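You operate a simulated robot arm through the tools that you are given. There is no shell and no other tool.

Carry out the task below with a simulated robot arm. There is one attempt and no reset: what you move stays moved.

## Task
Degas the cream cup in the steel pot till its froth is gone.
Fine: park the lid on the black mat; then lid on, vent shut, pump on; stop the pump then and leave the vent shut. Set down upright: cream cup.

The check looks at the end state, three seconds after you hand in, the way a careful person would. Anything else that was tipped, shoved, dropped, spilled or broken makes it a failure. Lids that push on must go on centred and level and be pressed home; caps that screw on are set level and turned clockwise until they are tight.

## Robot
A 7-joint arm with a three-finger gripper, fixed in place. Base frame: the origin is at the foot of the arm, x ahead of it, y to its left, z up; the work surface is at about z = 860. Lengths are in mm, angles in degrees, forces in N, time in s.
With the tool pointing down near the work surface it reaches from about 480 to 940 mm from the base axis. Its first joint turns from -166.0 to 166.0 degrees. Payload 2.69 kg.
Tool frame: the origin (TCP) lies between the finger pads and is the grasp point; the fingertips stand 29 mm ahead of it; z points along the fingers, y is the line along which they close. Largest opening 120 mm; the body of the gripper starts 78 mm behind the TCP.
Orientation is told as [roll, pitch, yaw] about the base's x, y, z axes, in that order, counted from this pose: with the fingers straight down and closing along the base's y, the tool's x points along the base's -x, its y along +y and its z along -z.

## Interface
- The arm moves only by the tool move_arm. Its argument "deltas" is a list of rows, each a list of 7 numbers: the shift along the base's x, y, z in units of 150 mm (1.0 is 150 mm), then the turn, a rotation vector about the base's x, y, z in units of 120 degrees (1.0 is 120 degrees), then the closure, from 0 (fully open) to 1 (shut). In form: [[x, y, z, ax, ay, az, gripper], ...]. A call has 1 to 20 rows; each row is the pose to reach, as a shift and turn from the pose commanded when the call began. A call with a number of a shift or a turn outside -1 to 1 is refused whole. Rows are played at 5 a second. More than 50 mm and 8.6 degrees between two rows, or a gripper value outside its range, and nothing of the call is played. Where a pose cannot be reached the arm comes as near as it can. A force on the tool above 40 N (or 10 N above the force at the start of the call, whichever is more), or a blocked arm, ends the call early, and 0.2 s more pass. Each finger halts on what it meets, pressing with about 43 N; the grip force reading is that of the motor and also rises with nothing between the fingers. The clock runs only during rows and for 0.2 s after the last one: add rows that repeat a pose to give the fingers time. The reply holds the time, the measured pose of the TCP, the force on the tool along the base axes, the opening and the grip force, in the units named above and with some noise, with the torque about the TCP (base axes, N m) and any sound that the robot's microphone picked up.
- Cameras (640 x 400 px; columns grow to the right, rows downward): "scene" is fixed at [410.1, -645.9, 1484.5]; the picture's right is [0.66, 0.75, 0.00], its down [0.52, -0.46, -0.72] and it looks along [-0.54, 0.48, -0.70] (base axes); focal length 214 px, centre (320, 200). "wrist" rides on the gripper at [63, 0, -104] in the tool frame; the picture's right is [0.01, 1.00, 0.00], its down [-0.83, 0.00, -0.56] and it looks along [-0.56, 0.00, 0.83] (tool axes); focal length 275 px, centre (320, 200). There is no depth. A picture from a camera that has moved, and an enlarged one, comes with that camera's place and axes in the base frame and with its lens. The place of the scene camera against the robot may be out by one fixed shift of up to 18 mm in any direction.
- capture(camera): a new picture of that camera. It takes no simulated time.
- move_column(by): slides the trunk up (or, below 0, down) by that many mm; the arm rides with it, the base frame stays. It gives what a move gives, with no picture.
- inspect(camera, box): a new picture of the part [left, top, right, bottom] of that camera's present view, enlarged. It takes no simulated time.
- sign_off(): hands the job in; it is judged then, once.

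Nothing tells you positions but the pictures and the camera data. Unless the task says otherwise, let go and move clear before handing in.

The tools are called after "Request:" as name(argument=value, ...) on one line, values as JSON. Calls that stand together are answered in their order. move_arm: Moves the arm, as the interface text tells. Its arguments: {"type":"object","properties":{"deltas":{"type":"array","items":{"type":"array","items":{"type":"number"}}}},"required":["deltas"]} The other tools are called the same way: move_column (by) slides the trunk up or down; capture (camera) takes a picture; inspect (camera, box) takes an enlarged picture of a part of a camera's view; sign_off () hands the job in.

At the start:

```text
time: 0.0
tool_pos: [99.9, -498.3, 1294.8]
orientation: [-0.1, 0.0, 0.0]
wrist_force: [0.2, -0.7, 0.3]
ft_torque: [-0.01, 0.01, 0.02]
opening: 119.8
gripper_force: 0.2
trunk travel left (down, up): [-500.0, 86.0]
```

scene: 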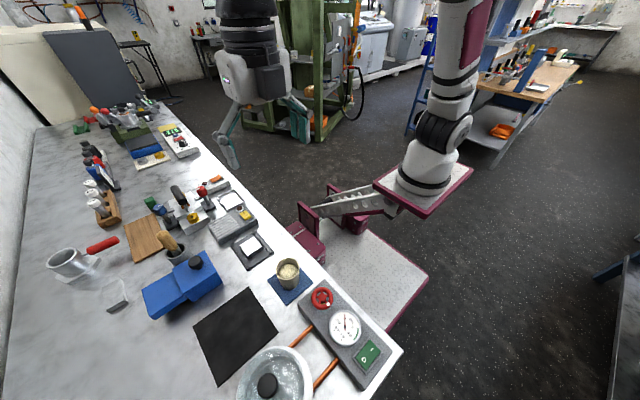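
wrist: 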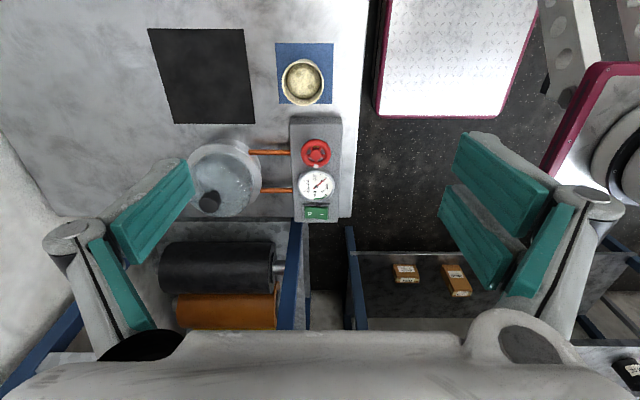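

I see a bench with a steel pot with a glass lid, a control box with a red valve, a gauge and a green switch, a blue mat with the cream cup and a black mat. I'll take enlarged pictures to find each one.

Request:
inspect(camera="wrist", box=[140, 10, 380, 230])

Request:
inspect(camera="scene", box=[180, 240, 420, 400])

```text
1.82 times, centred on (260, 120) of wrist
camera zoom: at [36.5, -498.7, 1398.2], right [-0.01, 1.0, 0.0], down [0.83, 0.0, 0.56], along [0.56, 0.0, -0.83], focal length 500 px, centre (429, 346)
```

zoom: 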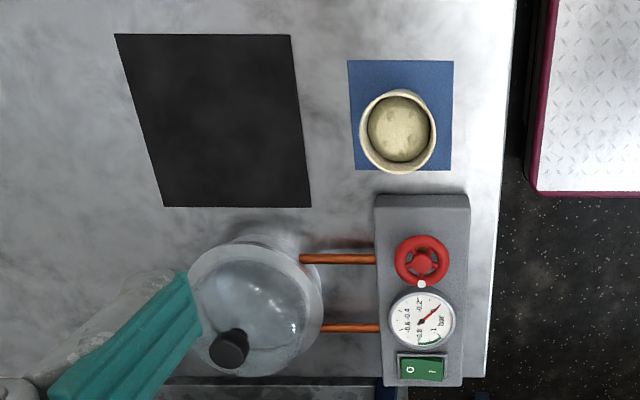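

```text
2.50 times, centred on (300, 320) of scene
camera zoom: at [410.1, -645.9, 1484.5], right [0.66, 0.75, 0.0], down [0.52, -0.46, -0.72], along [-0.54, 0.48, -0.7], focal length 536 px, centre (370, -100)
```

zoom: 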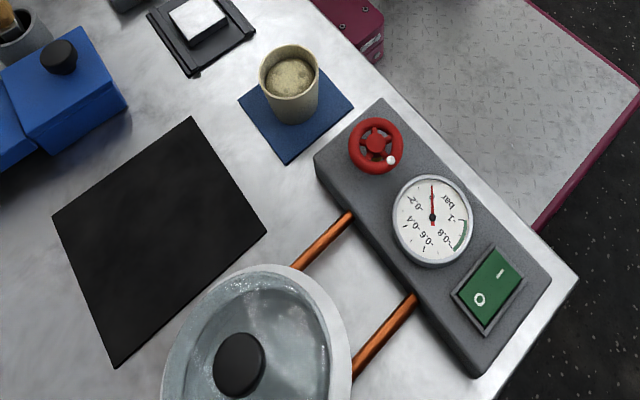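

The pot's lid and the control box are visible, but the left finger partly hides the pot. I'll shift the arm sideways to get the pot in the middle of the wrist view.

Request:
move_arm(deltas=[[0, -0.25, 0, 0, 0, 0, 0], [0, -0.5, 0, 0, 0, 0, 0], [0, -0.75, 0, 0, 0, 0, 0], [0, -1.0, 0, 0, 0, 0, 0], [0, -1.0, 0, 0, 0, 0, 0]])

Request:
capture(camera="wrist")

Request:
inspect(camera="wrist", box=[220, 30, 460, 230])

```text
time: 1.2
tool_pos: [99.5, -648.3, 1291.9]
orientation: [0.1, 0.0, 0.0]
wrist_force: [-1.0, 1.8, -0.1]
ft_torque: [0.03, 0.01, -0.01]
opening: 119.9
gripper_force: 0.0
trunk travel left (down, up): [-500.0, 86.0]
```

```text
taken
camera wrist: at [36.9, -648.7, 1396.4], right [0.0, 1.0, 0.0], down [0.83, 0.0, 0.56], along [0.56, 0.0, -0.83], focal length 275 px, centre (320, 200)
```

wrist: 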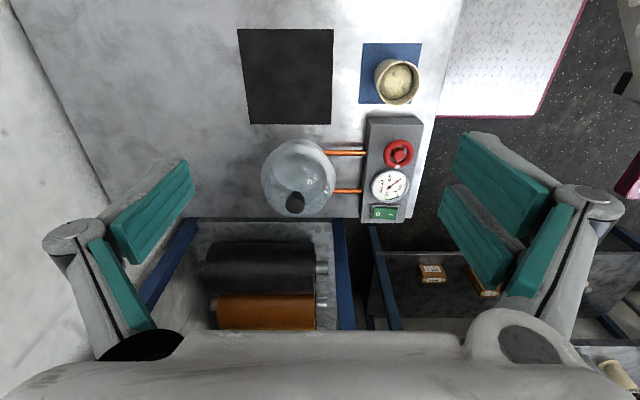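

```text
2.00 times, centred on (340, 130) of wrist
camera zoom: at [36.9, -648.7, 1396.4], right [0.0, 1.0, 0.0], down [0.83, 0.0, 0.56], along [0.56, 0.0, -0.83], focal length 551 px, centre (280, 340)
```

zoom: 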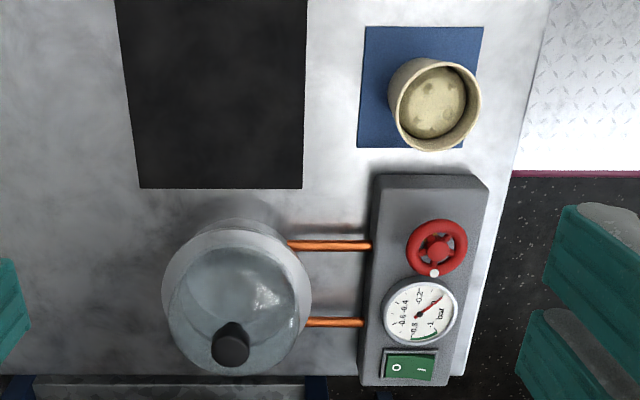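

The knob top is at about (310, -692, 998) and the cup rim at about (125, -525, 939). I'll bring the camera lower and tilt it for a side view of the pot and lid.

Request:
move_arm(deltas=[[0, -0.07, -0.25, 0, -0.05, 0, 0], [0, -0.14, -0.5, 0, -0.1, 0, 0], [0, -0.21, -0.75, 0, -0.15, 0, 0], [0, -0.28, -1.0, 0, -0.2, 0, 0], [0, -0.28, -1.0, 0, -0.2, 0, 0]])

Request:
capture(camera="wrist")

```text
time: 2.4
tool_pos: [98.1, -691.1, 1143.6]
orientation: [-0.1, -24.0, 0.1]
wrist_force: [1.3, 0.3, -0.2]
ft_torque: [-0.02, -0.01, 0.02]
opening: 120.1
gripper_force: 0.0
trunk travel left (down, up): [-500.0, 86.0]
```

```text
taken
camera wrist: at [-1.0, -691.5, 1213.4], right [-0.01, 1.0, 0.0], down [0.53, 0.01, 0.85], along [0.85, 0.0, -0.53], focal length 275 px, centre (320, 200)
```

wrist: 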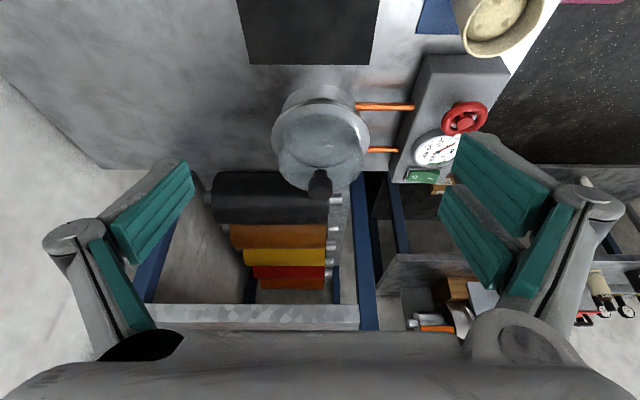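

The pot is now seen obliquely, upside-down in the picture. I'll enlarge it.

Request:
inspect(camera="wrist", box=[240, 70, 400, 210])

Request:
inspect(camera="wrist", box=[360, 40, 500, 200])

```text
2.86 times, centred on (320, 140) of wrist
camera zoom: at [-1.0, -691.5, 1213.4], right [-0.01, 1.0, 0.0], down [0.53, 0.01, 0.85], along [0.85, 0.0, -0.53], focal length 786 px, centre (320, 371)
```

zoom: 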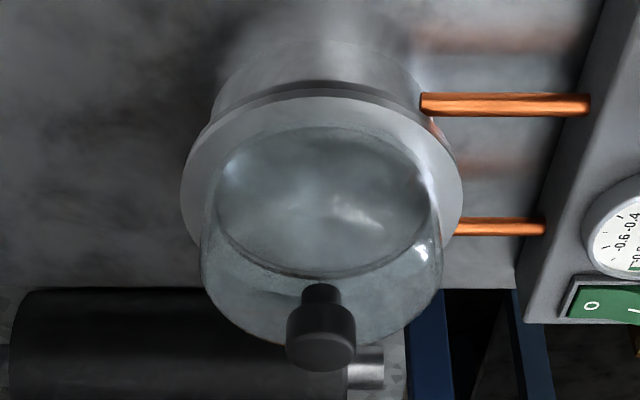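

```text
2.50 times, centred on (430, 120) of wrist
camera zoom: at [-1.0, -691.5, 1213.4], right [-0.01, 1.0, 0.0], down [0.53, 0.01, 0.85], along [0.85, 0.0, -0.53], focal length 688 px, centre (45, 400)
```

zoom: 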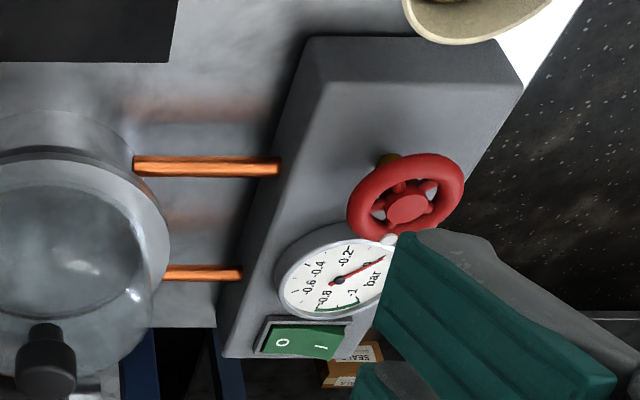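

The lid is a glass dome with a black knob whose top is at about (309, -691, 1009). The knob is about 34 mm wide and stands on a narrower neck. I'll level the tool again and go above the knob.

Request:
move_arm(deltas=[[0.2, 0, 0, 0, 0.05, 0, 0], [0.4, 0, 0, 0, 0.1, 0, 0], [0.6, 0, 0, 0, 0.15, 0, 0], [0.8, 0, 0, 0, 0.2, 0, 0], [0.8, 0, 0, 0, 0.2, 0, 0]])

Request:
capture(camera="wrist")

```text
time: 3.6
tool_pos: [221.0, -690.2, 1143.1]
orientation: [-0.1, 0.1, 0.1]
wrist_force: [0.0, -0.4, 0.1]
ft_torque: [0.02, 0.02, 0.0]
opening: 120.0
gripper_force: 0.1
trunk travel left (down, up): [-500.0, 86.0]
```

```text
taken
camera wrist: at [157.8, -690.3, 1247.7], right [-0.01, 1.0, 0.0], down [0.83, 0.0, 0.55], along [0.55, 0.0, -0.83], focal length 275 px, centre (320, 200)
```

wrist: 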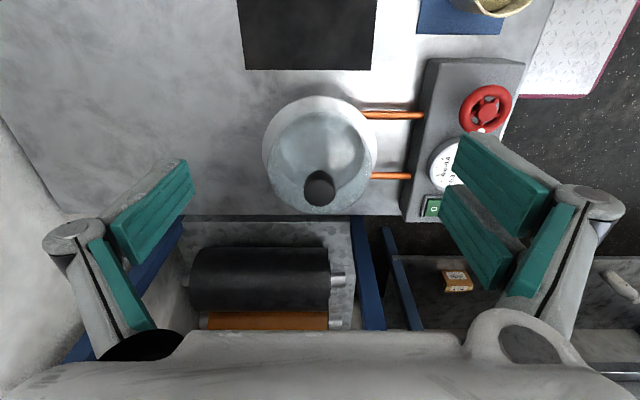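

Request:
inspect(camera="wrist", box=[250, 80, 390, 220])

```text
2.86 times, centred on (320, 150) of wrist
camera zoom: at [157.8, -690.3, 1247.7], right [-0.01, 1.0, 0.0], down [0.83, 0.0, 0.55], along [0.55, 0.0, -0.83], focal length 786 px, centre (320, 343)
```

zoom: 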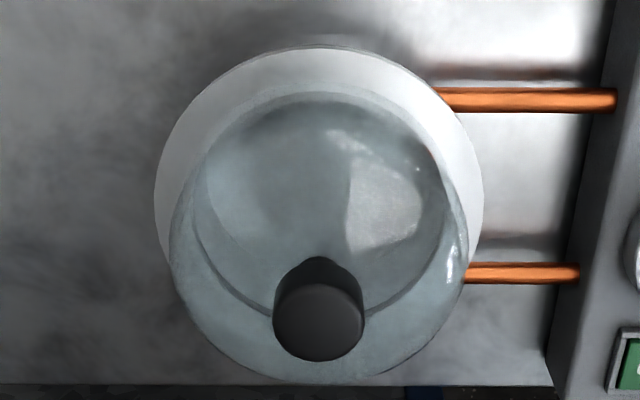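

The knob axis comes out at about (309, -691). I'll move above it with the fingers open and look again.

Request:
move_arm(deltas=[[0.2, 0, -0.1, 0, 0, 0, 0.2], [0.4, 0, -0.2, 0, 0, 0, 0.3], [0.587, -0.005, -0.33, 0, 0, 0, 0.4], [0.587, -0.005, -0.42, 0, 0, 0, 0.4], [0.587, -0.005, -0.42, 0, 0, 0, 0.4]])

Request:
capture(camera="wrist")

Request:
capture(camera="scene")

```text
time: 4.8
tool_pos: [308.7, -690.9, 1079.9]
orientation: [0.0, 0.1, 0.1]
wrist_force: [0.1, -0.3, -0.2]
ft_torque: [0.01, -0.01, 0.01]
opening: 72.0
gripper_force: 0.1
trunk travel left (down, up): [-500.0, 86.0]
```

```text
taken
camera wrist: at [245.4, -691.1, 1185.6], right [-0.01, 1.0, 0.0], down [0.83, 0.0, 0.56], along [0.56, 0.0, -0.83], focal length 275 px, centre (320, 200)
```

wrist: 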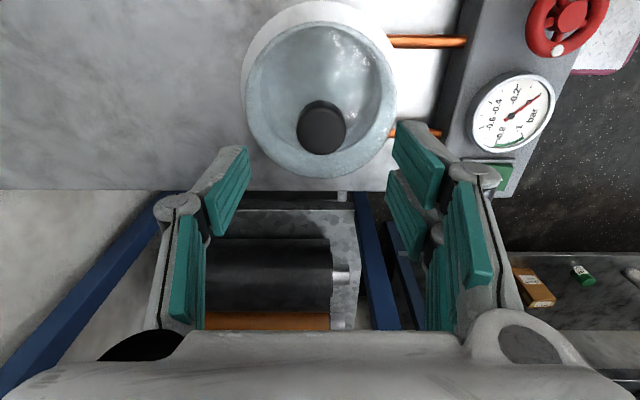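

```text
taken
```

scene: 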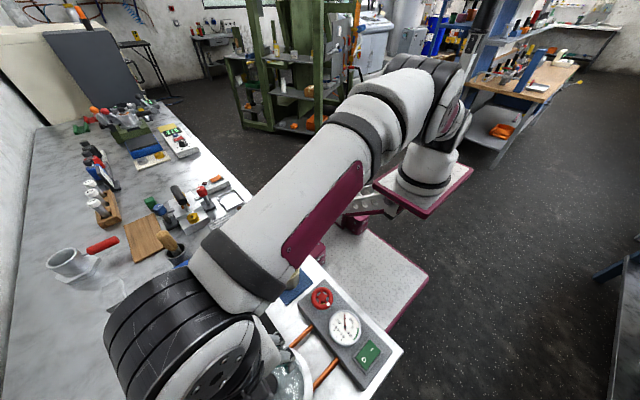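

The knob is centred between the fingers, at x about 307. I'll descend so the fingertips straddle the knob disc just above the dome, and close on it.

Request:
move_arm(deltas=[[-0.005, 0.003, -0.2, 0, 0, 0, 0.4], [-0.01, 0.003, -0.35, 0, 0, 0, 0.4], [-0.01, 0.003, -0.427, 0, 0, 0, 0.4], [-0.01, 0.003, -0.427, 0, 0, 0, 0.4]])

Request:
capture(camera="wrist")

```text
time: 5.8
tool_pos: [306.9, -689.9, 1016.9]
orientation: [-0.1, 0.0, 0.0]
wrist_force: [-0.7, -0.3, 0.1]
ft_torque: [-0.02, -0.01, -0.02]
opening: 71.9
gripper_force: 0.1
trunk travel left (down, up): [-500.0, 86.0]
```

```text
taken
camera wrist: at [243.0, -690.7, 1121.0], right [-0.01, 1.0, 0.0], down [0.83, 0.0, 0.56], along [0.56, 0.0, -0.83], focal length 275 px, centre (320, 200)
```

wrist: 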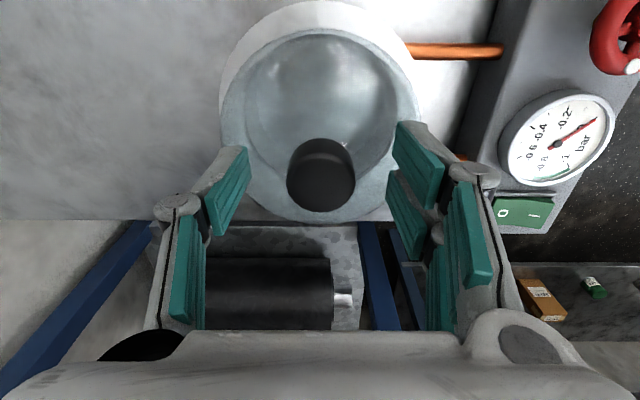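

The knob sits between the pads. I'll close on it and hold.

Request:
move_arm(deltas=[[0, 0, 0, 0, 0, 0, 0.65], [0, 0, 0, 0, 0, 0, 0.85], [0, 0, 0, 0, 0, 0, 0.85], [0, 0, 0, 0, 0, 0, 0.85]])

Request:
capture(camera="wrist")

```text
time: 6.8
tool_pos: [305.3, -691.1, 1017.2]
orientation: [0.0, 0.0, -0.1]
wrist_force: [-0.2, -1.3, -0.3]
ft_torque: [-0.06, 0.01, -0.03]
opening: 33.0
gripper_force: 43.2
trunk travel left (down, up): [-500.0, 86.0]
```

```text
taken
camera wrist: at [243.1, -690.9, 1121.2], right [-0.01, 1.0, 0.0], down [0.83, 0.0, 0.56], along [0.56, 0.0, -0.83], focal length 275 px, centre (320, 200)
```

wrist: 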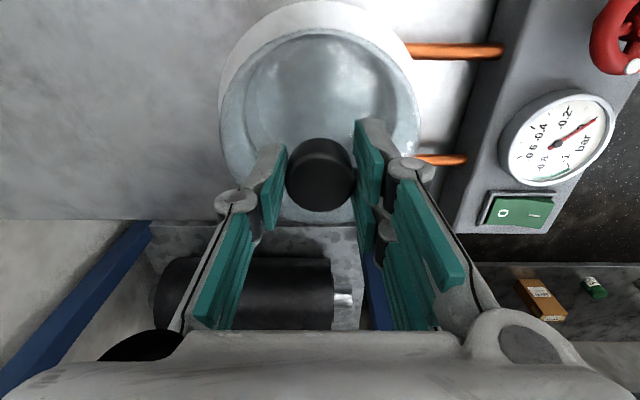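

The grip holds the 33 mm knob at 43 N. I'll lift gently and watch the force.

Request:
move_arm(deltas=[[0, 0, 0.02, 0, 0, 0, 0.85], [0, 0, 0.05, 0, 0, 0, 0.85], [0, 0, 0.1, 0, 0, 0, 0.85], [0, 0, 0.15, 0, 0, 0, 0.85], [0, 0, 0.15, 0, 0, 0, 0.85]])

Request:
capture(camera="wrist")

```text
time: 8.0
tool_pos: [306.3, -690.3, 1038.9]
orientation: [0.0, 0.0, 0.0]
wrist_force: [0.6, 0.2, -3.6]
ft_torque: [-0.02, 0.02, -0.02]
opening: 33.1
gripper_force: 43.3
trunk travel left (down, up): [-500.0, 86.0]
```

```text
taken
camera wrist: at [243.5, -691.0, 1143.5], right [-0.01, 1.0, 0.0], down [0.83, 0.0, 0.56], along [0.56, 0.0, -0.83], focal length 275 px, centre (320, 200)
```

wrist: 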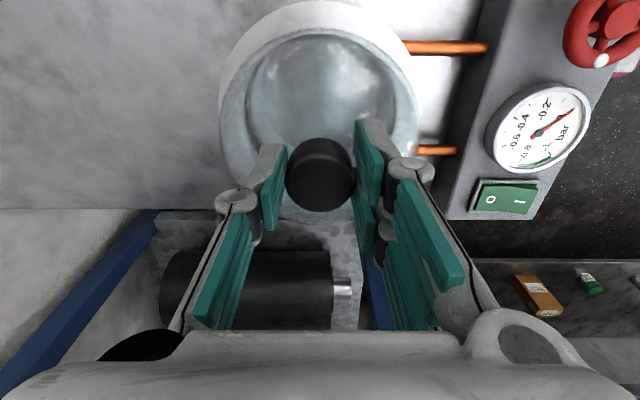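

About 3.6 N came up with the grip. I'll lift further and check whether only the lid has come up.

Request:
move_arm(deltas=[[0, 0, 0.2, 0, 0, 0, 0.85], [0, 0, 0.4, 0, 0, 0, 0.85], [0, 0, 0.6, 0, 0, 0, 0.85], [0, 0, 0.6, 0, 0, 0, 0.85]])

Request:
capture(camera="wrist")

Request:
inspect(camera="scene", box=[180, 260, 420, 400])

```text
time: 9.0
tool_pos: [305.7, -694.0, 1129.5]
orientation: [0.0, 0.1, 0.0]
wrist_force: [-0.7, 0.4, -4.9]
ft_torque: [-0.03, 0.01, -0.02]
opening: 33.1
gripper_force: 42.8
trunk travel left (down, up): [-500.0, 86.0]
```

```text
taken
camera wrist: at [242.2, -693.5, 1233.5], right [-0.01, 1.0, 0.0], down [0.83, 0.0, 0.56], along [0.56, 0.0, -0.83], focal length 275 px, centre (320, 200)
```

wrist: 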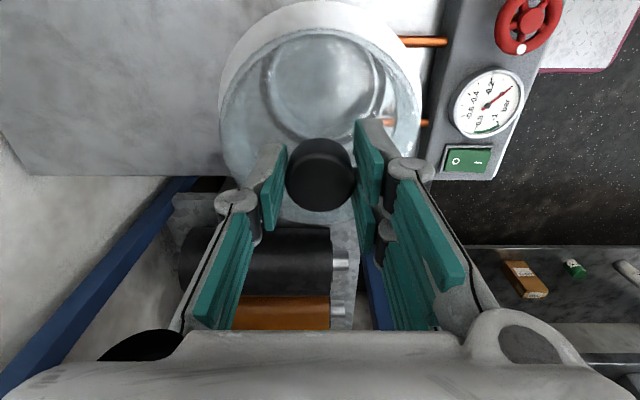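

```text
2.67 times, centred on (300, 330) of scene
camera zoom: at [410.1, -645.9, 1484.5], right [0.66, 0.75, 0.0], down [0.52, -0.46, -0.72], along [-0.54, 0.48, -0.7], focal length 572 px, centre (373, -147)
```

zoom: 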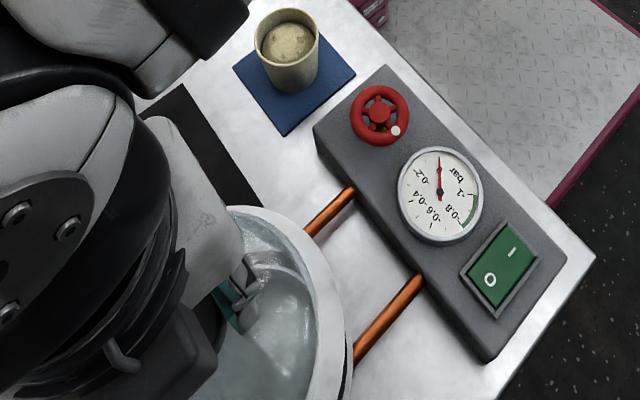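

The lid came off cleanly, ring and dome together, and the pot stayed in place. I'll carry it over the black mat, whose centre is about (136, -708), keeping it high.

Request:
move_arm(deltas=[[-0.2, -0.02, 0, 0, 0, 0, 0.85], [-0.45, -0.04, 0, 0, 0, 0, 0.85], [-0.7, -0.06, 0, 0, 0, 0, 0.85], [-0.9, -0.09, 0, 0, 0, 0, 0.85], [-0.9, -0.09, 0, 0, 0, 0, 0.85]])

Request:
capture(camera="wrist")

Request:
capture(camera="scene")

```text
time: 10.2
tool_pos: [171.5, -706.7, 1130.3]
orientation: [0.0, -0.1, 0.0]
wrist_force: [0.3, 0.0, -3.2]
ft_torque: [-0.02, 0.0, -0.01]
opening: 33.1
gripper_force: 42.8
trunk travel left (down, up): [-500.0, 86.0]
```

```text
taken
camera wrist: at [108.0, -706.7, 1234.8], right [-0.01, 1.0, 0.0], down [0.83, 0.0, 0.56], along [0.56, 0.0, -0.83], focal length 275 px, centre (320, 200)
```

wrist: 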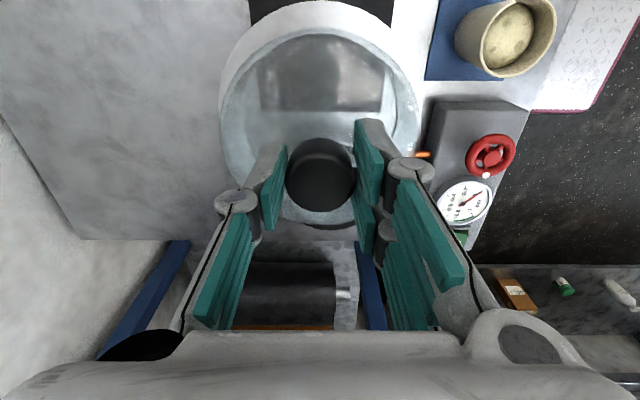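

```text
taken
```

scene: 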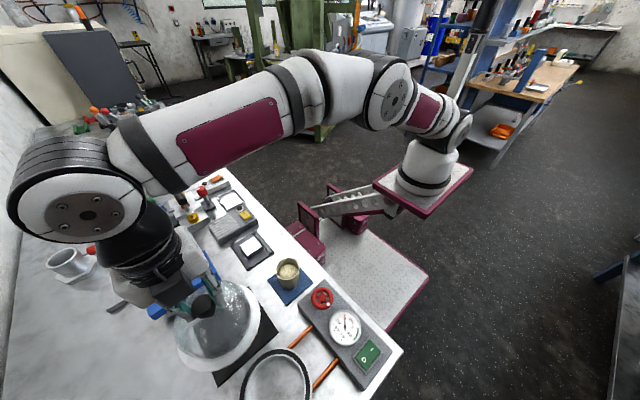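

The open pot is now visible in the scene view. I'll centre the lid over the mat and lower it part way.

Request:
move_arm(deltas=[[-0.25, 0, -0.1, 0, 0, 0, 0.85], [-0.25, 0, -0.35, 0, 0, 0, 0.85], [-0.25, 0, -0.6, 0, 0, 0, 0.85], [-0.25, 0, -0.8, 0, 0, 0, 0.85], [-0.25, 0, -0.8, 0, 0, 0, 0.85]])

Request:
capture(camera="wrist")

Request:
inspect(camera="scene", box=[120, 240, 360, 400])

```text
time: 11.4
tool_pos: [134.8, -705.3, 1010.8]
orientation: [0.1, 0.0, 0.0]
wrist_force: [-0.3, 0.4, -3.3]
ft_torque: [-0.03, 0.01, 0.0]
opening: 33.0
gripper_force: 42.8
trunk travel left (down, up): [-500.0, 86.0]
```

```text
taken
camera wrist: at [71.9, -705.2, 1114.0], right [-0.01, 1.0, 0.0], down [0.83, 0.0, 0.56], along [0.56, 0.0, -0.83], focal length 275 px, centre (320, 200)
```

wrist: 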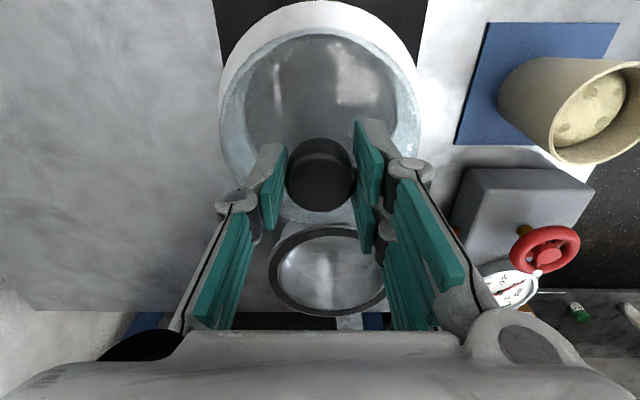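

```text
2.50 times, centred on (240, 320) of scene
camera zoom: at [410.1, -645.9, 1484.5], right [0.66, 0.75, 0.0], down [0.52, -0.46, -0.72], along [-0.54, 0.48, -0.7], focal length 536 px, centre (520, -100)
```

zoom: 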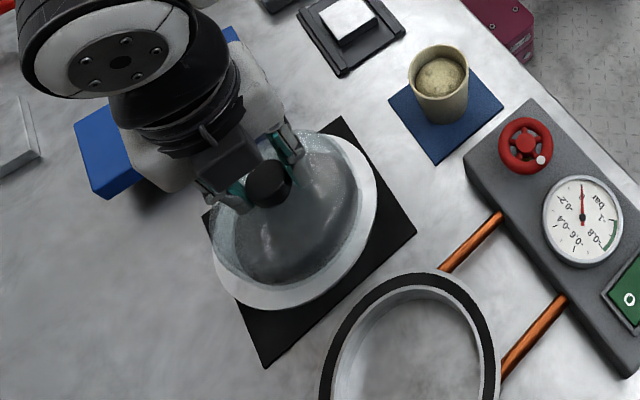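

The lid hangs over the middle of the mat. I'll lower it in small steps until the force shows contact.

Request:
move_arm(deltas=[[0.005, -0.005, -0.06, 0, 0, 0, 0.85], [0.005, -0.005, -0.12, 0, 0, 0, 0.85], [0.005, -0.005, -0.16, 0, 0, 0, 0.85], [0.005, -0.005, -0.16, 0, 0, 0, 0.85]])

Request:
capture(camera="wrist")

Request:
inspect(camera="scene", box=[120, 240, 360, 400])

```text
time: 12.4
tool_pos: [135.5, -703.7, 985.2]
orientation: [-0.1, 0.0, 0.1]
wrist_force: [0.5, 0.4, -3.5]
ft_torque: [0.01, 0.04, 0.0]
opening: 33.1
gripper_force: 42.3
trunk travel left (down, up): [-500.0, 86.0]
```

```text
taken
camera wrist: at [71.3, -705.8, 1089.3], right [-0.01, 1.0, 0.0], down [0.83, 0.0, 0.56], along [0.56, 0.0, -0.83], focal length 275 px, centre (320, 200)
```

wrist: 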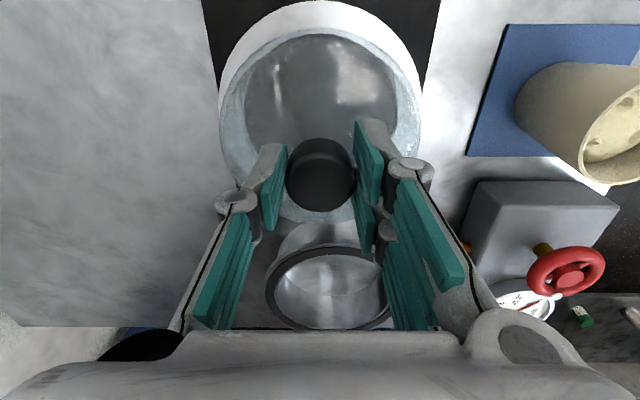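

```text
2.50 times, centred on (240, 320) of scene
camera zoom: at [410.1, -645.9, 1484.5], right [0.66, 0.75, 0.0], down [0.52, -0.46, -0.72], along [-0.54, 0.48, -0.7], focal length 536 px, centre (520, -100)
```

zoom: 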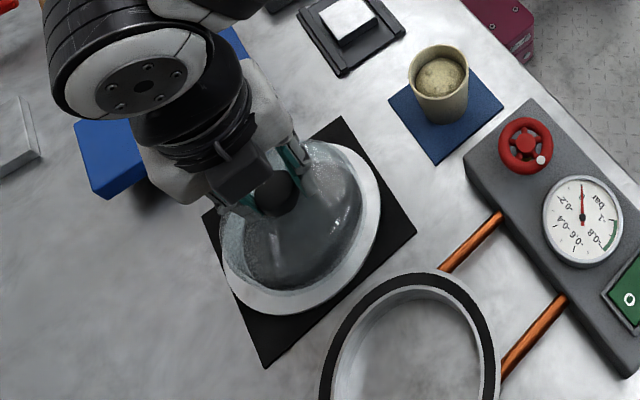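

Request:
move_arm(deltas=[[0, 0, -0.02, 0, 0, 0, 0.85], [0, 0, -0.04, 0, 0, 0, 0.85], [0, 0, -0.04, 0, 0, 0, 0.85]])

Request:
inspect(camera="scene", box=[180, 270, 300, 370])

```text
time: 13.2
tool_pos: [134.6, -704.3, 979.3]
orientation: [0.0, 0.0, 0.0]
wrist_force: [-0.8, 0.5, -3.1]
ft_torque: [-0.01, 0.01, 0.03]
opening: 32.9
gripper_force: 42.7
trunk travel left (down, up): [-500.0, 86.0]
```

```text
4.00 times, centred on (240, 320) of scene
camera zoom: at [410.1, -645.9, 1484.5], right [0.66, 0.75, 0.0], down [0.52, -0.46, -0.72], along [-0.54, 0.48, -0.7], focal length 858 px, centre (640, -280)
```

zoom: 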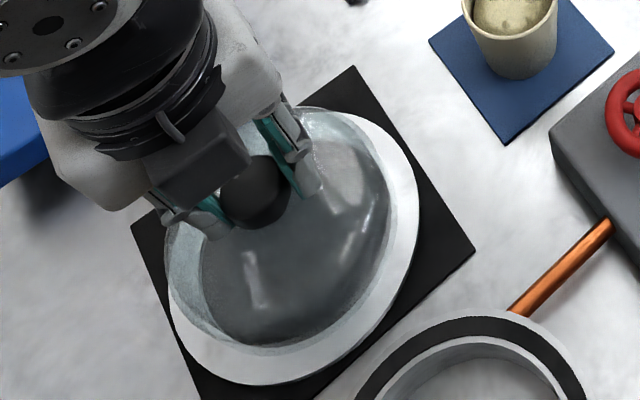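

Request:
inspect(camera="wrist", box=[180, 0, 460, 240])

```text
1.67 times, centred on (320, 120) of wrist
camera zoom: at [71.7, -705.2, 1083.8], right [-0.01, 1.0, 0.0], down [0.83, 0.0, 0.56], along [0.56, 0.0, -0.83], focal length 459 px, centre (320, 333)
```

zoom: 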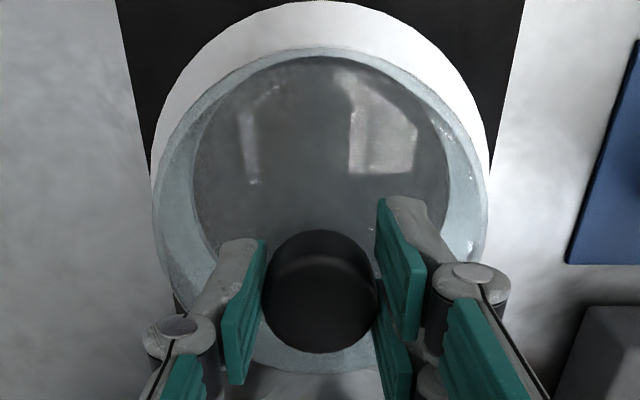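

From the wrist view the ring is centred on the mat side to side. I'll keep lowering in small steps.

Request:
move_arm(deltas=[[0, 0, -0.01, 0, 0, 0, 0.85], [0, 0, -0.02, 0, 0, 0, 0.85], [0, 0, -0.02, 0, 0, 0, 0.85]])

Request:
move_arm(deltas=[[0, 0, -0.01, 0, 0, 0, 0.85], [0, 0, -0.02, 0, 0, 0, 0.85], [0, 0, -0.02, 0, 0, 0, 0.85]])

```text
time: 14.0
tool_pos: [134.0, -703.8, 975.6]
orientation: [0.0, 0.0, 0.0]
wrist_force: [-0.9, 0.2, -2.7]
ft_torque: [0.01, -0.03, -0.01]
opening: 32.7
gripper_force: 42.7
trunk travel left (down, up): [-500.0, 86.0]
```

```text
time: 14.8
tool_pos: [133.8, -704.5, 973.0]
orientation: [0.0, 0.0, -0.1]
wrist_force: [0.0, -0.6, -3.5]
ft_torque: [-0.03, 0.03, 0.03]
opening: 32.9
gripper_force: 43.6
trunk travel left (down, up): [-500.0, 86.0]
```

Request:
move_arm(deltas=[[0, 0, -0.01, 0, 0, 0, 0.85], [0, 0, -0.02, 0, 0, 0, 0.85], [0, 0, -0.02, 0, 0, 0, 0.85]])

Request:
inspect(camera="scene", box=[180, 290, 300, 390])

```text
time: 15.6
tool_pos: [133.5, -704.9, 969.7]
orientation: [0.0, 0.0, 0.0]
wrist_force: [0.3, -0.1, -3.2]
ft_torque: [0.0, 0.04, -0.04]
opening: 33.2
gripper_force: 43.4
trunk travel left (down, up): [-500.0, 86.0]
```

```text
4.00 times, centred on (240, 340) of scene
camera zoom: at [410.1, -645.9, 1484.5], right [0.66, 0.75, 0.0], down [0.52, -0.46, -0.72], along [-0.54, 0.48, -0.7], focal length 858 px, centre (640, -360)
```

zoom: 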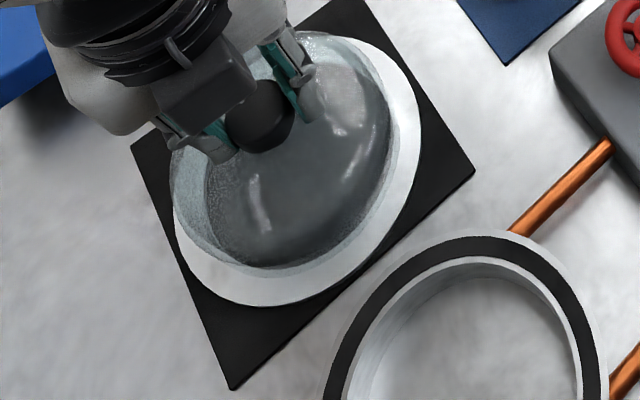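

Request:
move_arm(deltas=[[0, 0, -0.01, 0, 0, 0, 0.85], [0, 0, -0.02, 0, 0, 0, 0.85], [0, 0, -0.02, 0, 0, 0, 0.85]])

Request:
move_arm(deltas=[[0, 0, -0.01, 0, 0, 0, 0.85], [0, 0, -0.013, 0, 0, 0, 0.85], [0, 0, -0.013, 0, 0, 0, 0.85]])

```text
time: 16.4
tool_pos: [133.5, -703.7, 969.6]
orientation: [-0.2, 0.0, -0.1]
wrist_force: [-0.9, 5.1, 19.2]
ft_torque: [0.31, -0.18, 0.05]
opening: 33.1
gripper_force: 42.9
trunk travel left (down, up): [-500.0, 86.0]
```

```text
time: 17.2
tool_pos: [134.1, -703.9, 967.7]
orientation: [-0.2, 0.0, 0.1]
wrist_force: [0.8, 4.4, 30.1]
ft_torque: [0.14, -0.19, 0.03]
opening: 33.4
gripper_force: 42.8
trunk travel left (down, up): [-500.0, 86.0]
```

The lid has touched down with TCP at about z 969. I'll ease off the pressure and then open the fingers.

Request:
move_arm(deltas=[[0, 0, 0.015, 0, 0, 0, 0.85], [0, 0, 0.023, 0, 0, 0, 0.85], [0, 0, 0.023, 0, 0, 0, 0.85]])

Request:
move_arm(deltas=[[0, 0, 0, 0, 0, 0, 0.65], [0, 0, 0, 0, 0, 0, 0.5], [0, 0, 0, 0, 0, 0, 0.4], [0, 0, 0, 0, 0, 0, 0.4]])

Request:
capture(camera="wrist")

```text
time: 18.0
tool_pos: [133.9, -704.0, 966.4]
orientation: [0.0, 0.1, 0.1]
wrist_force: [-0.9, -6.4, 0.0]
ft_torque: [0.17, -0.03, -0.01]
opening: 33.1
gripper_force: 43.7
trunk travel left (down, up): [-500.0, 86.0]
```

```text
time: 19.0
tool_pos: [134.8, -705.0, 968.0]
orientation: [0.1, 0.1, 0.0]
wrist_force: [0.2, 0.2, 0.1]
ft_torque: [-0.01, 0.02, 0.02]
opening: 72.1
gripper_force: 0.1
trunk travel left (down, up): [-500.0, 86.0]
```

```text
taken
camera wrist: at [71.2, -705.0, 1072.8], right [-0.01, 1.0, 0.0], down [0.83, 0.0, 0.56], along [0.56, 0.0, -0.83], focal length 275 px, centre (320, 200)
```

wrist: 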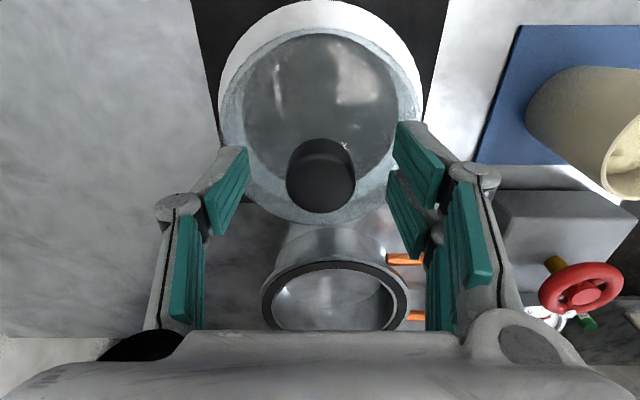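

The lid is down and released. I'll rise straight up and check it, along with the open pot and the cup.

Request:
move_arm(deltas=[[0, 0, 0.15, 0, 0, 0, 0.4], [0, 0, 0.4, 0, 0, 0, 0.4], [0, 0, 0.7, 0, 0, 0, 0.4], [0, 0, 1.0, 0, 0, 0, 0.3], [0, 0, 1.0, 0, 0, 0, 0.2]])

Request:
capture(camera="wrist")

Request:
inspect(camera="scene", box=[160, 240, 400, 400])

```text
time: 20.2
tool_pos: [131.7, -705.1, 1121.1]
orientation: [0.0, 0.1, 0.0]
wrist_force: [-0.5, -1.5, 0.0]
ft_torque: [0.03, -0.04, 0.01]
opening: 95.7
gripper_force: 0.1
trunk travel left (down, up): [-500.0, 86.0]
```

```text
taken
camera wrist: at [69.1, -706.4, 1225.1], right [-0.01, 1.0, 0.0], down [0.83, 0.0, 0.56], along [0.56, 0.0, -0.83], focal length 275 px, centre (320, 200)
```

wrist: 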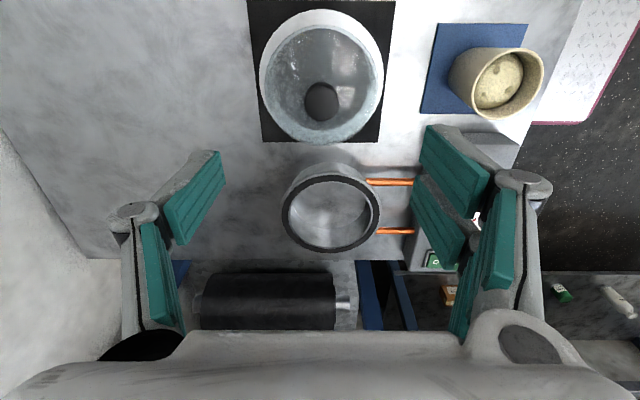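

```text
2.50 times, centred on (280, 320) of scene
camera zoom: at [410.1, -645.9, 1484.5], right [0.66, 0.75, 0.0], down [0.52, -0.46, -0.72], along [-0.54, 0.48, -0.7], focal length 536 px, centre (420, -100)
```

zoom: 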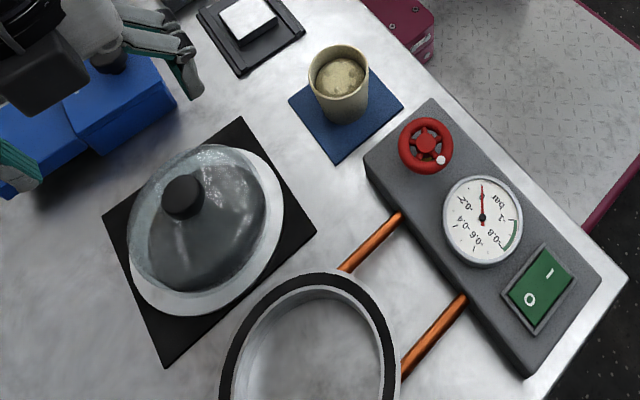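

The lid rests on the mat, and the open pot has its centre at about (310, -691), an inner width of about 114 mm and its rim at z of about 910. Next I'll go above the cup with the fingers open.

Request:
move_arm(deltas=[[0, 0.25, 0, 0, 0, 0, 0.1], [0, 0.5, 0, 0, 0, 0, 0.1], [0, 0.75, 0, 0, 0, 0, 0.1], [0, 1.0, 0, 0, 0, 0, 0.1], [0, 1.0, 0, 0, 0, 0, 0.1]])

Request:
capture(camera="wrist")

```text
time: 21.4
tool_pos: [134.4, -556.7, 1119.4]
orientation: [-0.1, 0.0, 0.0]
wrist_force: [0.1, -0.2, -0.5]
ft_torque: [-0.02, -0.01, -0.01]
opening: 108.0
gripper_force: 0.0
trunk travel left (down, up): [-500.0, 86.0]
```

```text
taken
camera wrist: at [71.3, -557.2, 1223.6], right [-0.01, 1.0, 0.0], down [0.83, 0.0, 0.56], along [0.56, 0.0, -0.83], focal length 275 px, centre (320, 200)
```

wrist: 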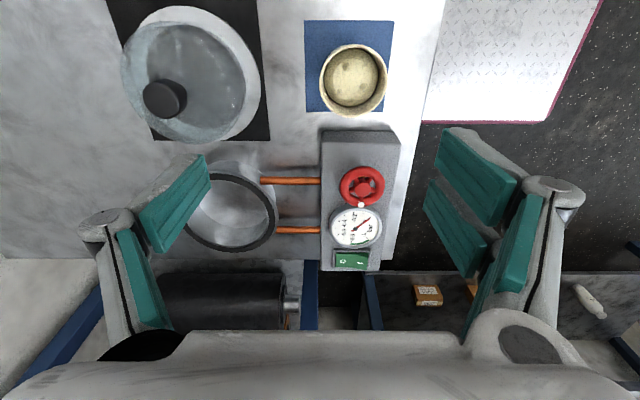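

Request:
inspect(camera="wrist", box=[290, 130, 420, 280])

Request:
inspect(camera="wrist", box=[290, 10, 420, 130])

```text
2.67 times, centred on (355, 205) of wrist
camera zoom: at [71.3, -557.2, 1223.6], right [-0.01, 1.0, 0.0], down [0.83, 0.0, 0.56], along [0.56, 0.0, -0.83], focal length 734 px, centre (227, 187)
```

zoom: 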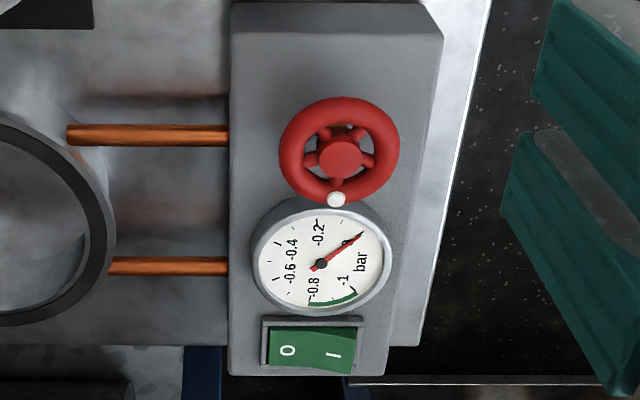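

```text
3.33 times, centred on (355, 70) of wrist
camera zoom: at [71.3, -557.2, 1223.6], right [-0.01, 1.0, 0.0], down [0.83, 0.0, 0.56], along [0.56, 0.0, -0.83], focal length 918 px, centre (203, 633)
```

zoom: 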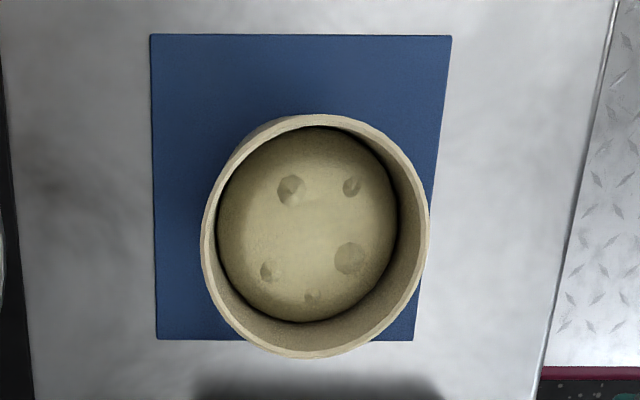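

The cup axis is at about (124, -525), the rim is about 66 mm wide, and the froth bubbles are visible. I'll line up above it.

Request:
move_arm(deltas=[[-0.03, 0.1, -0.1, 0, 0, 0, 0.1], [-0.066, 0.212, -0.3, 0, 0, 0, 0.1], [-0.066, 0.212, -0.463, 0, 0, 0, 0.1], [-0.066, 0.212, -0.463, 0, 0, 0, 0.1]])

Request:
capture(camera="wrist")

Request:
inspect(camera="scene", box=[200, 200, 360, 320])

```text
time: 22.4
tool_pos: [124.8, -523.5, 1050.8]
orientation: [-0.1, 0.0, 0.0]
wrist_force: [-0.2, 0.2, 0.8]
ft_torque: [-0.02, 0.0, 0.01]
opening: 107.9
gripper_force: 0.1
trunk travel left (down, up): [-500.0, 86.0]
```

```text
taken
camera wrist: at [60.8, -524.4, 1155.1], right [-0.01, 1.0, 0.0], down [0.83, 0.0, 0.56], along [0.56, 0.0, -0.83], focal length 275 px, centre (320, 200)
```

wrist: 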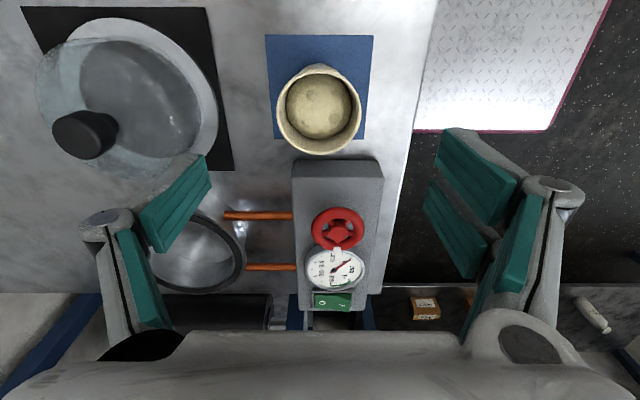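

```text
3.33 times, centred on (280, 260) of scene
camera zoom: at [410.1, -645.9, 1484.5], right [0.66, 0.75, 0.0], down [0.52, -0.46, -0.72], along [-0.54, 0.48, -0.7], focal length 715 px, centre (453, 0)
```

zoom: 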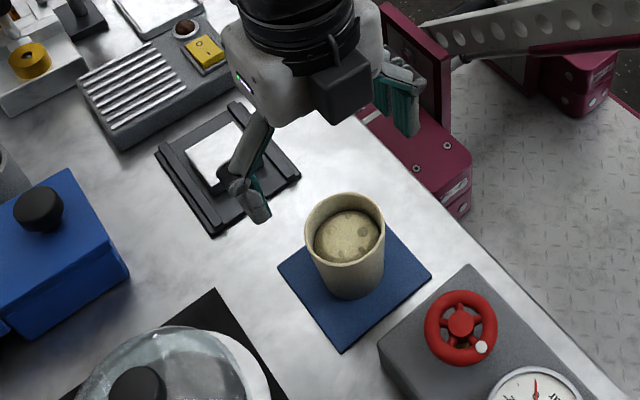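

The cup is centred between the fingers. I'll descend so the fingertips come about 30 mm below the rim.

Request:
move_arm(deltas=[[-0.005, -0.005, -0.2, 0, 0, 0, 0.1], [-0.01, -0.007, -0.4, 0, 0, 0, 0.15], [-0.01, -0.007, -0.6, 0, 0, 0, 0.2], [-0.01, -0.007, -0.76, 0, 0, 0, 0.25], [-0.01, -0.007, -0.76, 0, 0, 0, 0.25]])

Request:
capture(camera="wrist")

Request:
inspect(camera="scene", box=[200, 200, 360, 320])

```text
time: 23.6
tool_pos: [122.1, -523.5, 935.2]
orientation: [0.0, 0.0, 0.1]
wrist_force: [-0.3, -0.5, 0.5]
ft_torque: [0.01, 0.0, -0.01]
opening: 90.1
gripper_force: 0.1
trunk travel left (down, up): [-500.0, 86.0]
```

```text
taken
camera wrist: at [58.5, -523.7, 1039.6], right [-0.01, 1.0, 0.0], down [0.83, 0.0, 0.56], along [0.56, 0.0, -0.83], focal length 275 px, centre (320, 200)
```

wrist: 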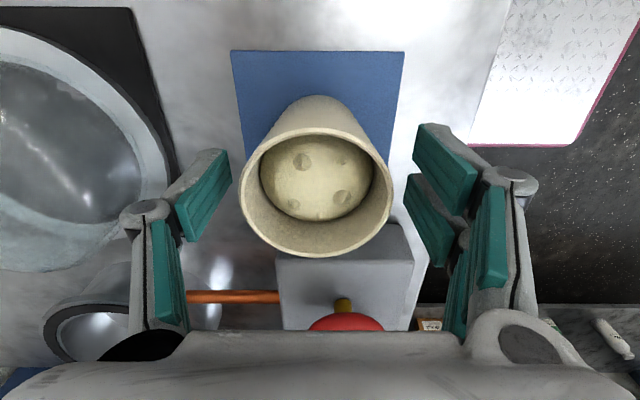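

```text
3.33 times, centred on (280, 260) of scene
camera zoom: at [410.1, -645.9, 1484.5], right [0.66, 0.75, 0.0], down [0.52, -0.46, -0.72], along [-0.54, 0.48, -0.7], focal length 715 px, centre (453, 0)
```

zoom: 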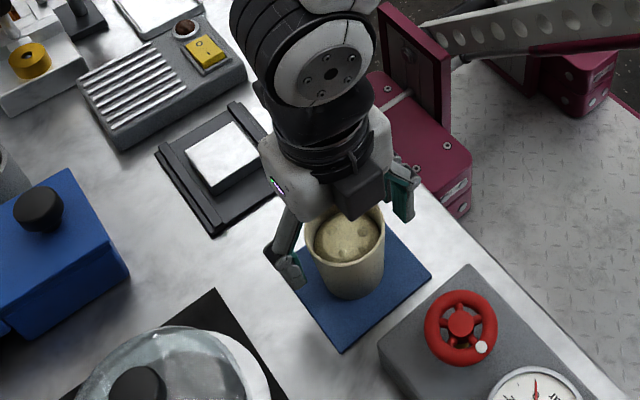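

The rim is centred near (126, -525). I'll nudge the arm into line and close on the cup.

Request:
move_arm(deltas=[[0.025, -0.01, 0, 0, 0, 0, 0.25], [0.025, -0.01, 0, 0, 0, 0, 0.35], [0.025, -0.01, 0, 0, 0, 0, 0.42], [0.025, -0.01, 0, 0, 0, 0, 0.46], [0.025, -0.01, 0, 0, 0, 0, 0.5], [0.025, -0.01, 0, 0, 0, 0, 0.55], [0.025, -0.01, 0, 0, 0, 0, 0.55]])

Request:
capture(camera="wrist")

```text
time: 25.2
tool_pos: [126.1, -525.5, 935.8]
orientation: [0.0, 0.0, 0.0]
wrist_force: [0.1, 2.0, 0.9]
ft_torque: [-0.01, 0.0, -0.03]
opening: 55.1
gripper_force: 39.3
trunk travel left (down, up): [-500.0, 86.0]
```

```text
taken
camera wrist: at [62.4, -525.7, 1040.5], right [-0.01, 1.0, 0.0], down [0.83, 0.0, 0.56], along [0.56, 0.0, -0.83], focal length 275 px, centre (320, 200)
```

wrist: 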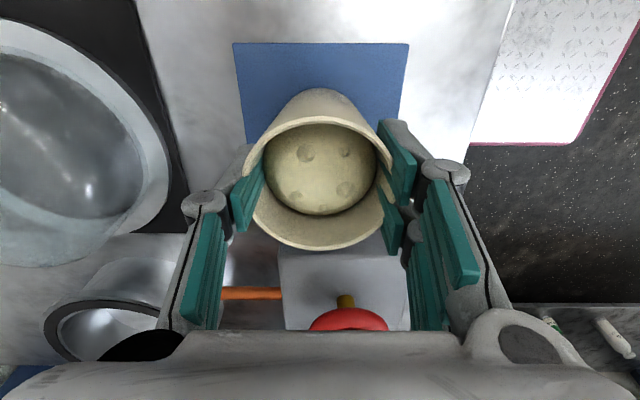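

The fingers halted at 55 mm, where the tapered cup wall is narrower than the rim. I'll lift very gently and check that the cup follows.

Request:
move_arm(deltas=[[0, 0, 0.01, 0, 0, 0, 0.55], [0, 0, 0.03, 0, 0, 0, 0.55], [0, 0, 0.06, 0, 0, 0, 0.55], [0, 0, 0.1, 0, 0, 0, 0.55], [0, 0, 0.1, 0, 0, 0, 0.55]])

Request:
capture(camera="wrist")

Request:
inspect(camera="scene", box=[200, 200, 360, 320])

```text
time: 26.4
tool_pos: [127.5, -524.9, 951.1]
orientation: [0.0, -0.1, 0.1]
wrist_force: [-0.5, 0.1, -1.1]
ft_torque: [-0.03, 0.01, 0.01]
opening: 55.1
gripper_force: 42.9
trunk travel left (down, up): [-500.0, 86.0]
```

```text
taken
camera wrist: at [63.5, -525.8, 1054.7], right [-0.01, 1.0, 0.0], down [0.83, 0.0, 0.56], along [0.56, 0.0, -0.83], focal length 275 px, centre (320, 200)
```

wrist: 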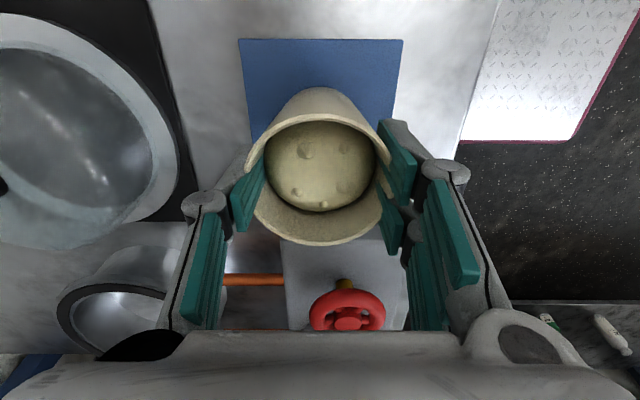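

```text
3.33 times, centred on (280, 260) of scene
camera zoom: at [410.1, -645.9, 1484.5], right [0.66, 0.75, 0.0], down [0.52, -0.46, -0.72], along [-0.54, 0.48, -0.7], focal length 715 px, centre (453, 0)
```

zoom: 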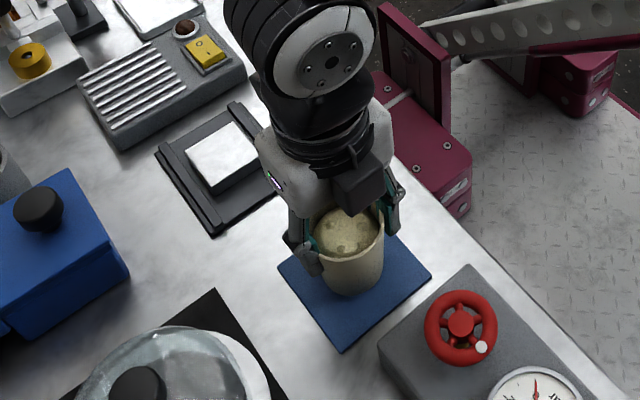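

The cup is lifted, level and steady. I'll raise it well clear of the box before carrying it.

Request:
move_arm(deltas=[[0, 0, 0.06, 0, 0, 0, 0.55], [0, 0, 0.18, 0, 0, 0, 0.55], [0, 0, 0.33, 0, 0, 0, 0.55], [0, 0, 0.48, 0, 0, 0, 0.55], [0, 0, 0.63, 0, 0, 0, 0.55], [0, 0, 0.72, 0, 0, 0, 0.55], [0, 0, 0.75, 0, 0, 0, 0.55], [0, 0, 0.75, 0, 0, 0, 0.55]])

Request:
move_arm(deltas=[[0.04, -0.04, 0, 0, 0, 0, 0.55], [0.12, -0.12, 0, 0, 0, 0, 0.55], [0.25, -0.24, 0, 0, 0, 0, 0.55], [0.4, -0.38, 0, 0, 0, 0, 0.55], [0.55, -0.52, 0, 0, 0, 0, 0.55], [0.7, -0.66, 0, 0, 0, 0, 0.55], [0.82, -0.77, 0, 0, 0, 0, 0.55], [0.88, -0.83, 0, 0, 0, 0, 0.55], [0.9, -0.85, 0, 0, 0, 0, 0.55], [0.9, -0.85, 0, 0, 0, 0, 0.55]])

Request:
capture(camera="wrist")

Request:
capture(camera="scene")

```text
time: 28.2
tool_pos: [126.8, -525.0, 1063.1]
orientation: [0.0, 0.1, -0.1]
wrist_force: [-0.7, -1.0, -1.0]
ft_torque: [-0.02, 0.0, 0.0]
opening: 55.0
gripper_force: 42.8
trunk travel left (down, up): [-500.0, 86.0]
```

```text
time: 30.4
tool_pos: [261.4, -653.1, 1062.3]
orientation: [0.0, 0.0, -0.1]
wrist_force: [-0.5, -0.2, -1.7]
ft_torque: [0.0, -0.01, 0.0]
opening: 54.9
gripper_force: 43.6
trunk travel left (down, up): [-500.0, 86.0]
```

```text
taken
camera wrist: at [198.3, -652.6, 1166.9], right [-0.01, 1.0, 0.0], down [0.83, 0.0, 0.56], along [0.56, 0.0, -0.83], focal length 275 px, centre (320, 200)
```

wrist: 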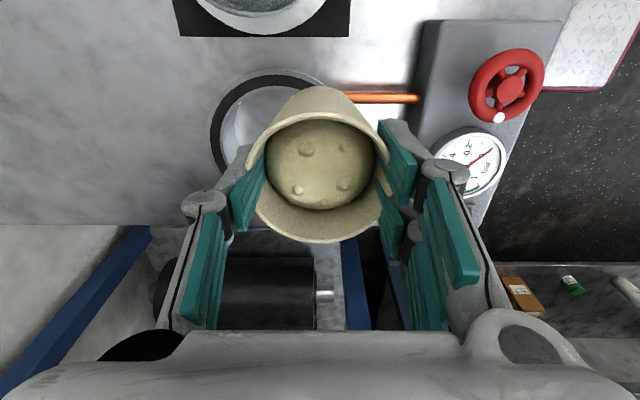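

```text
taken
```

scene: 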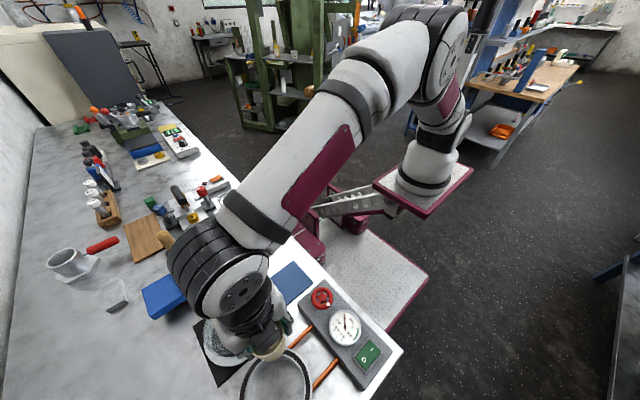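

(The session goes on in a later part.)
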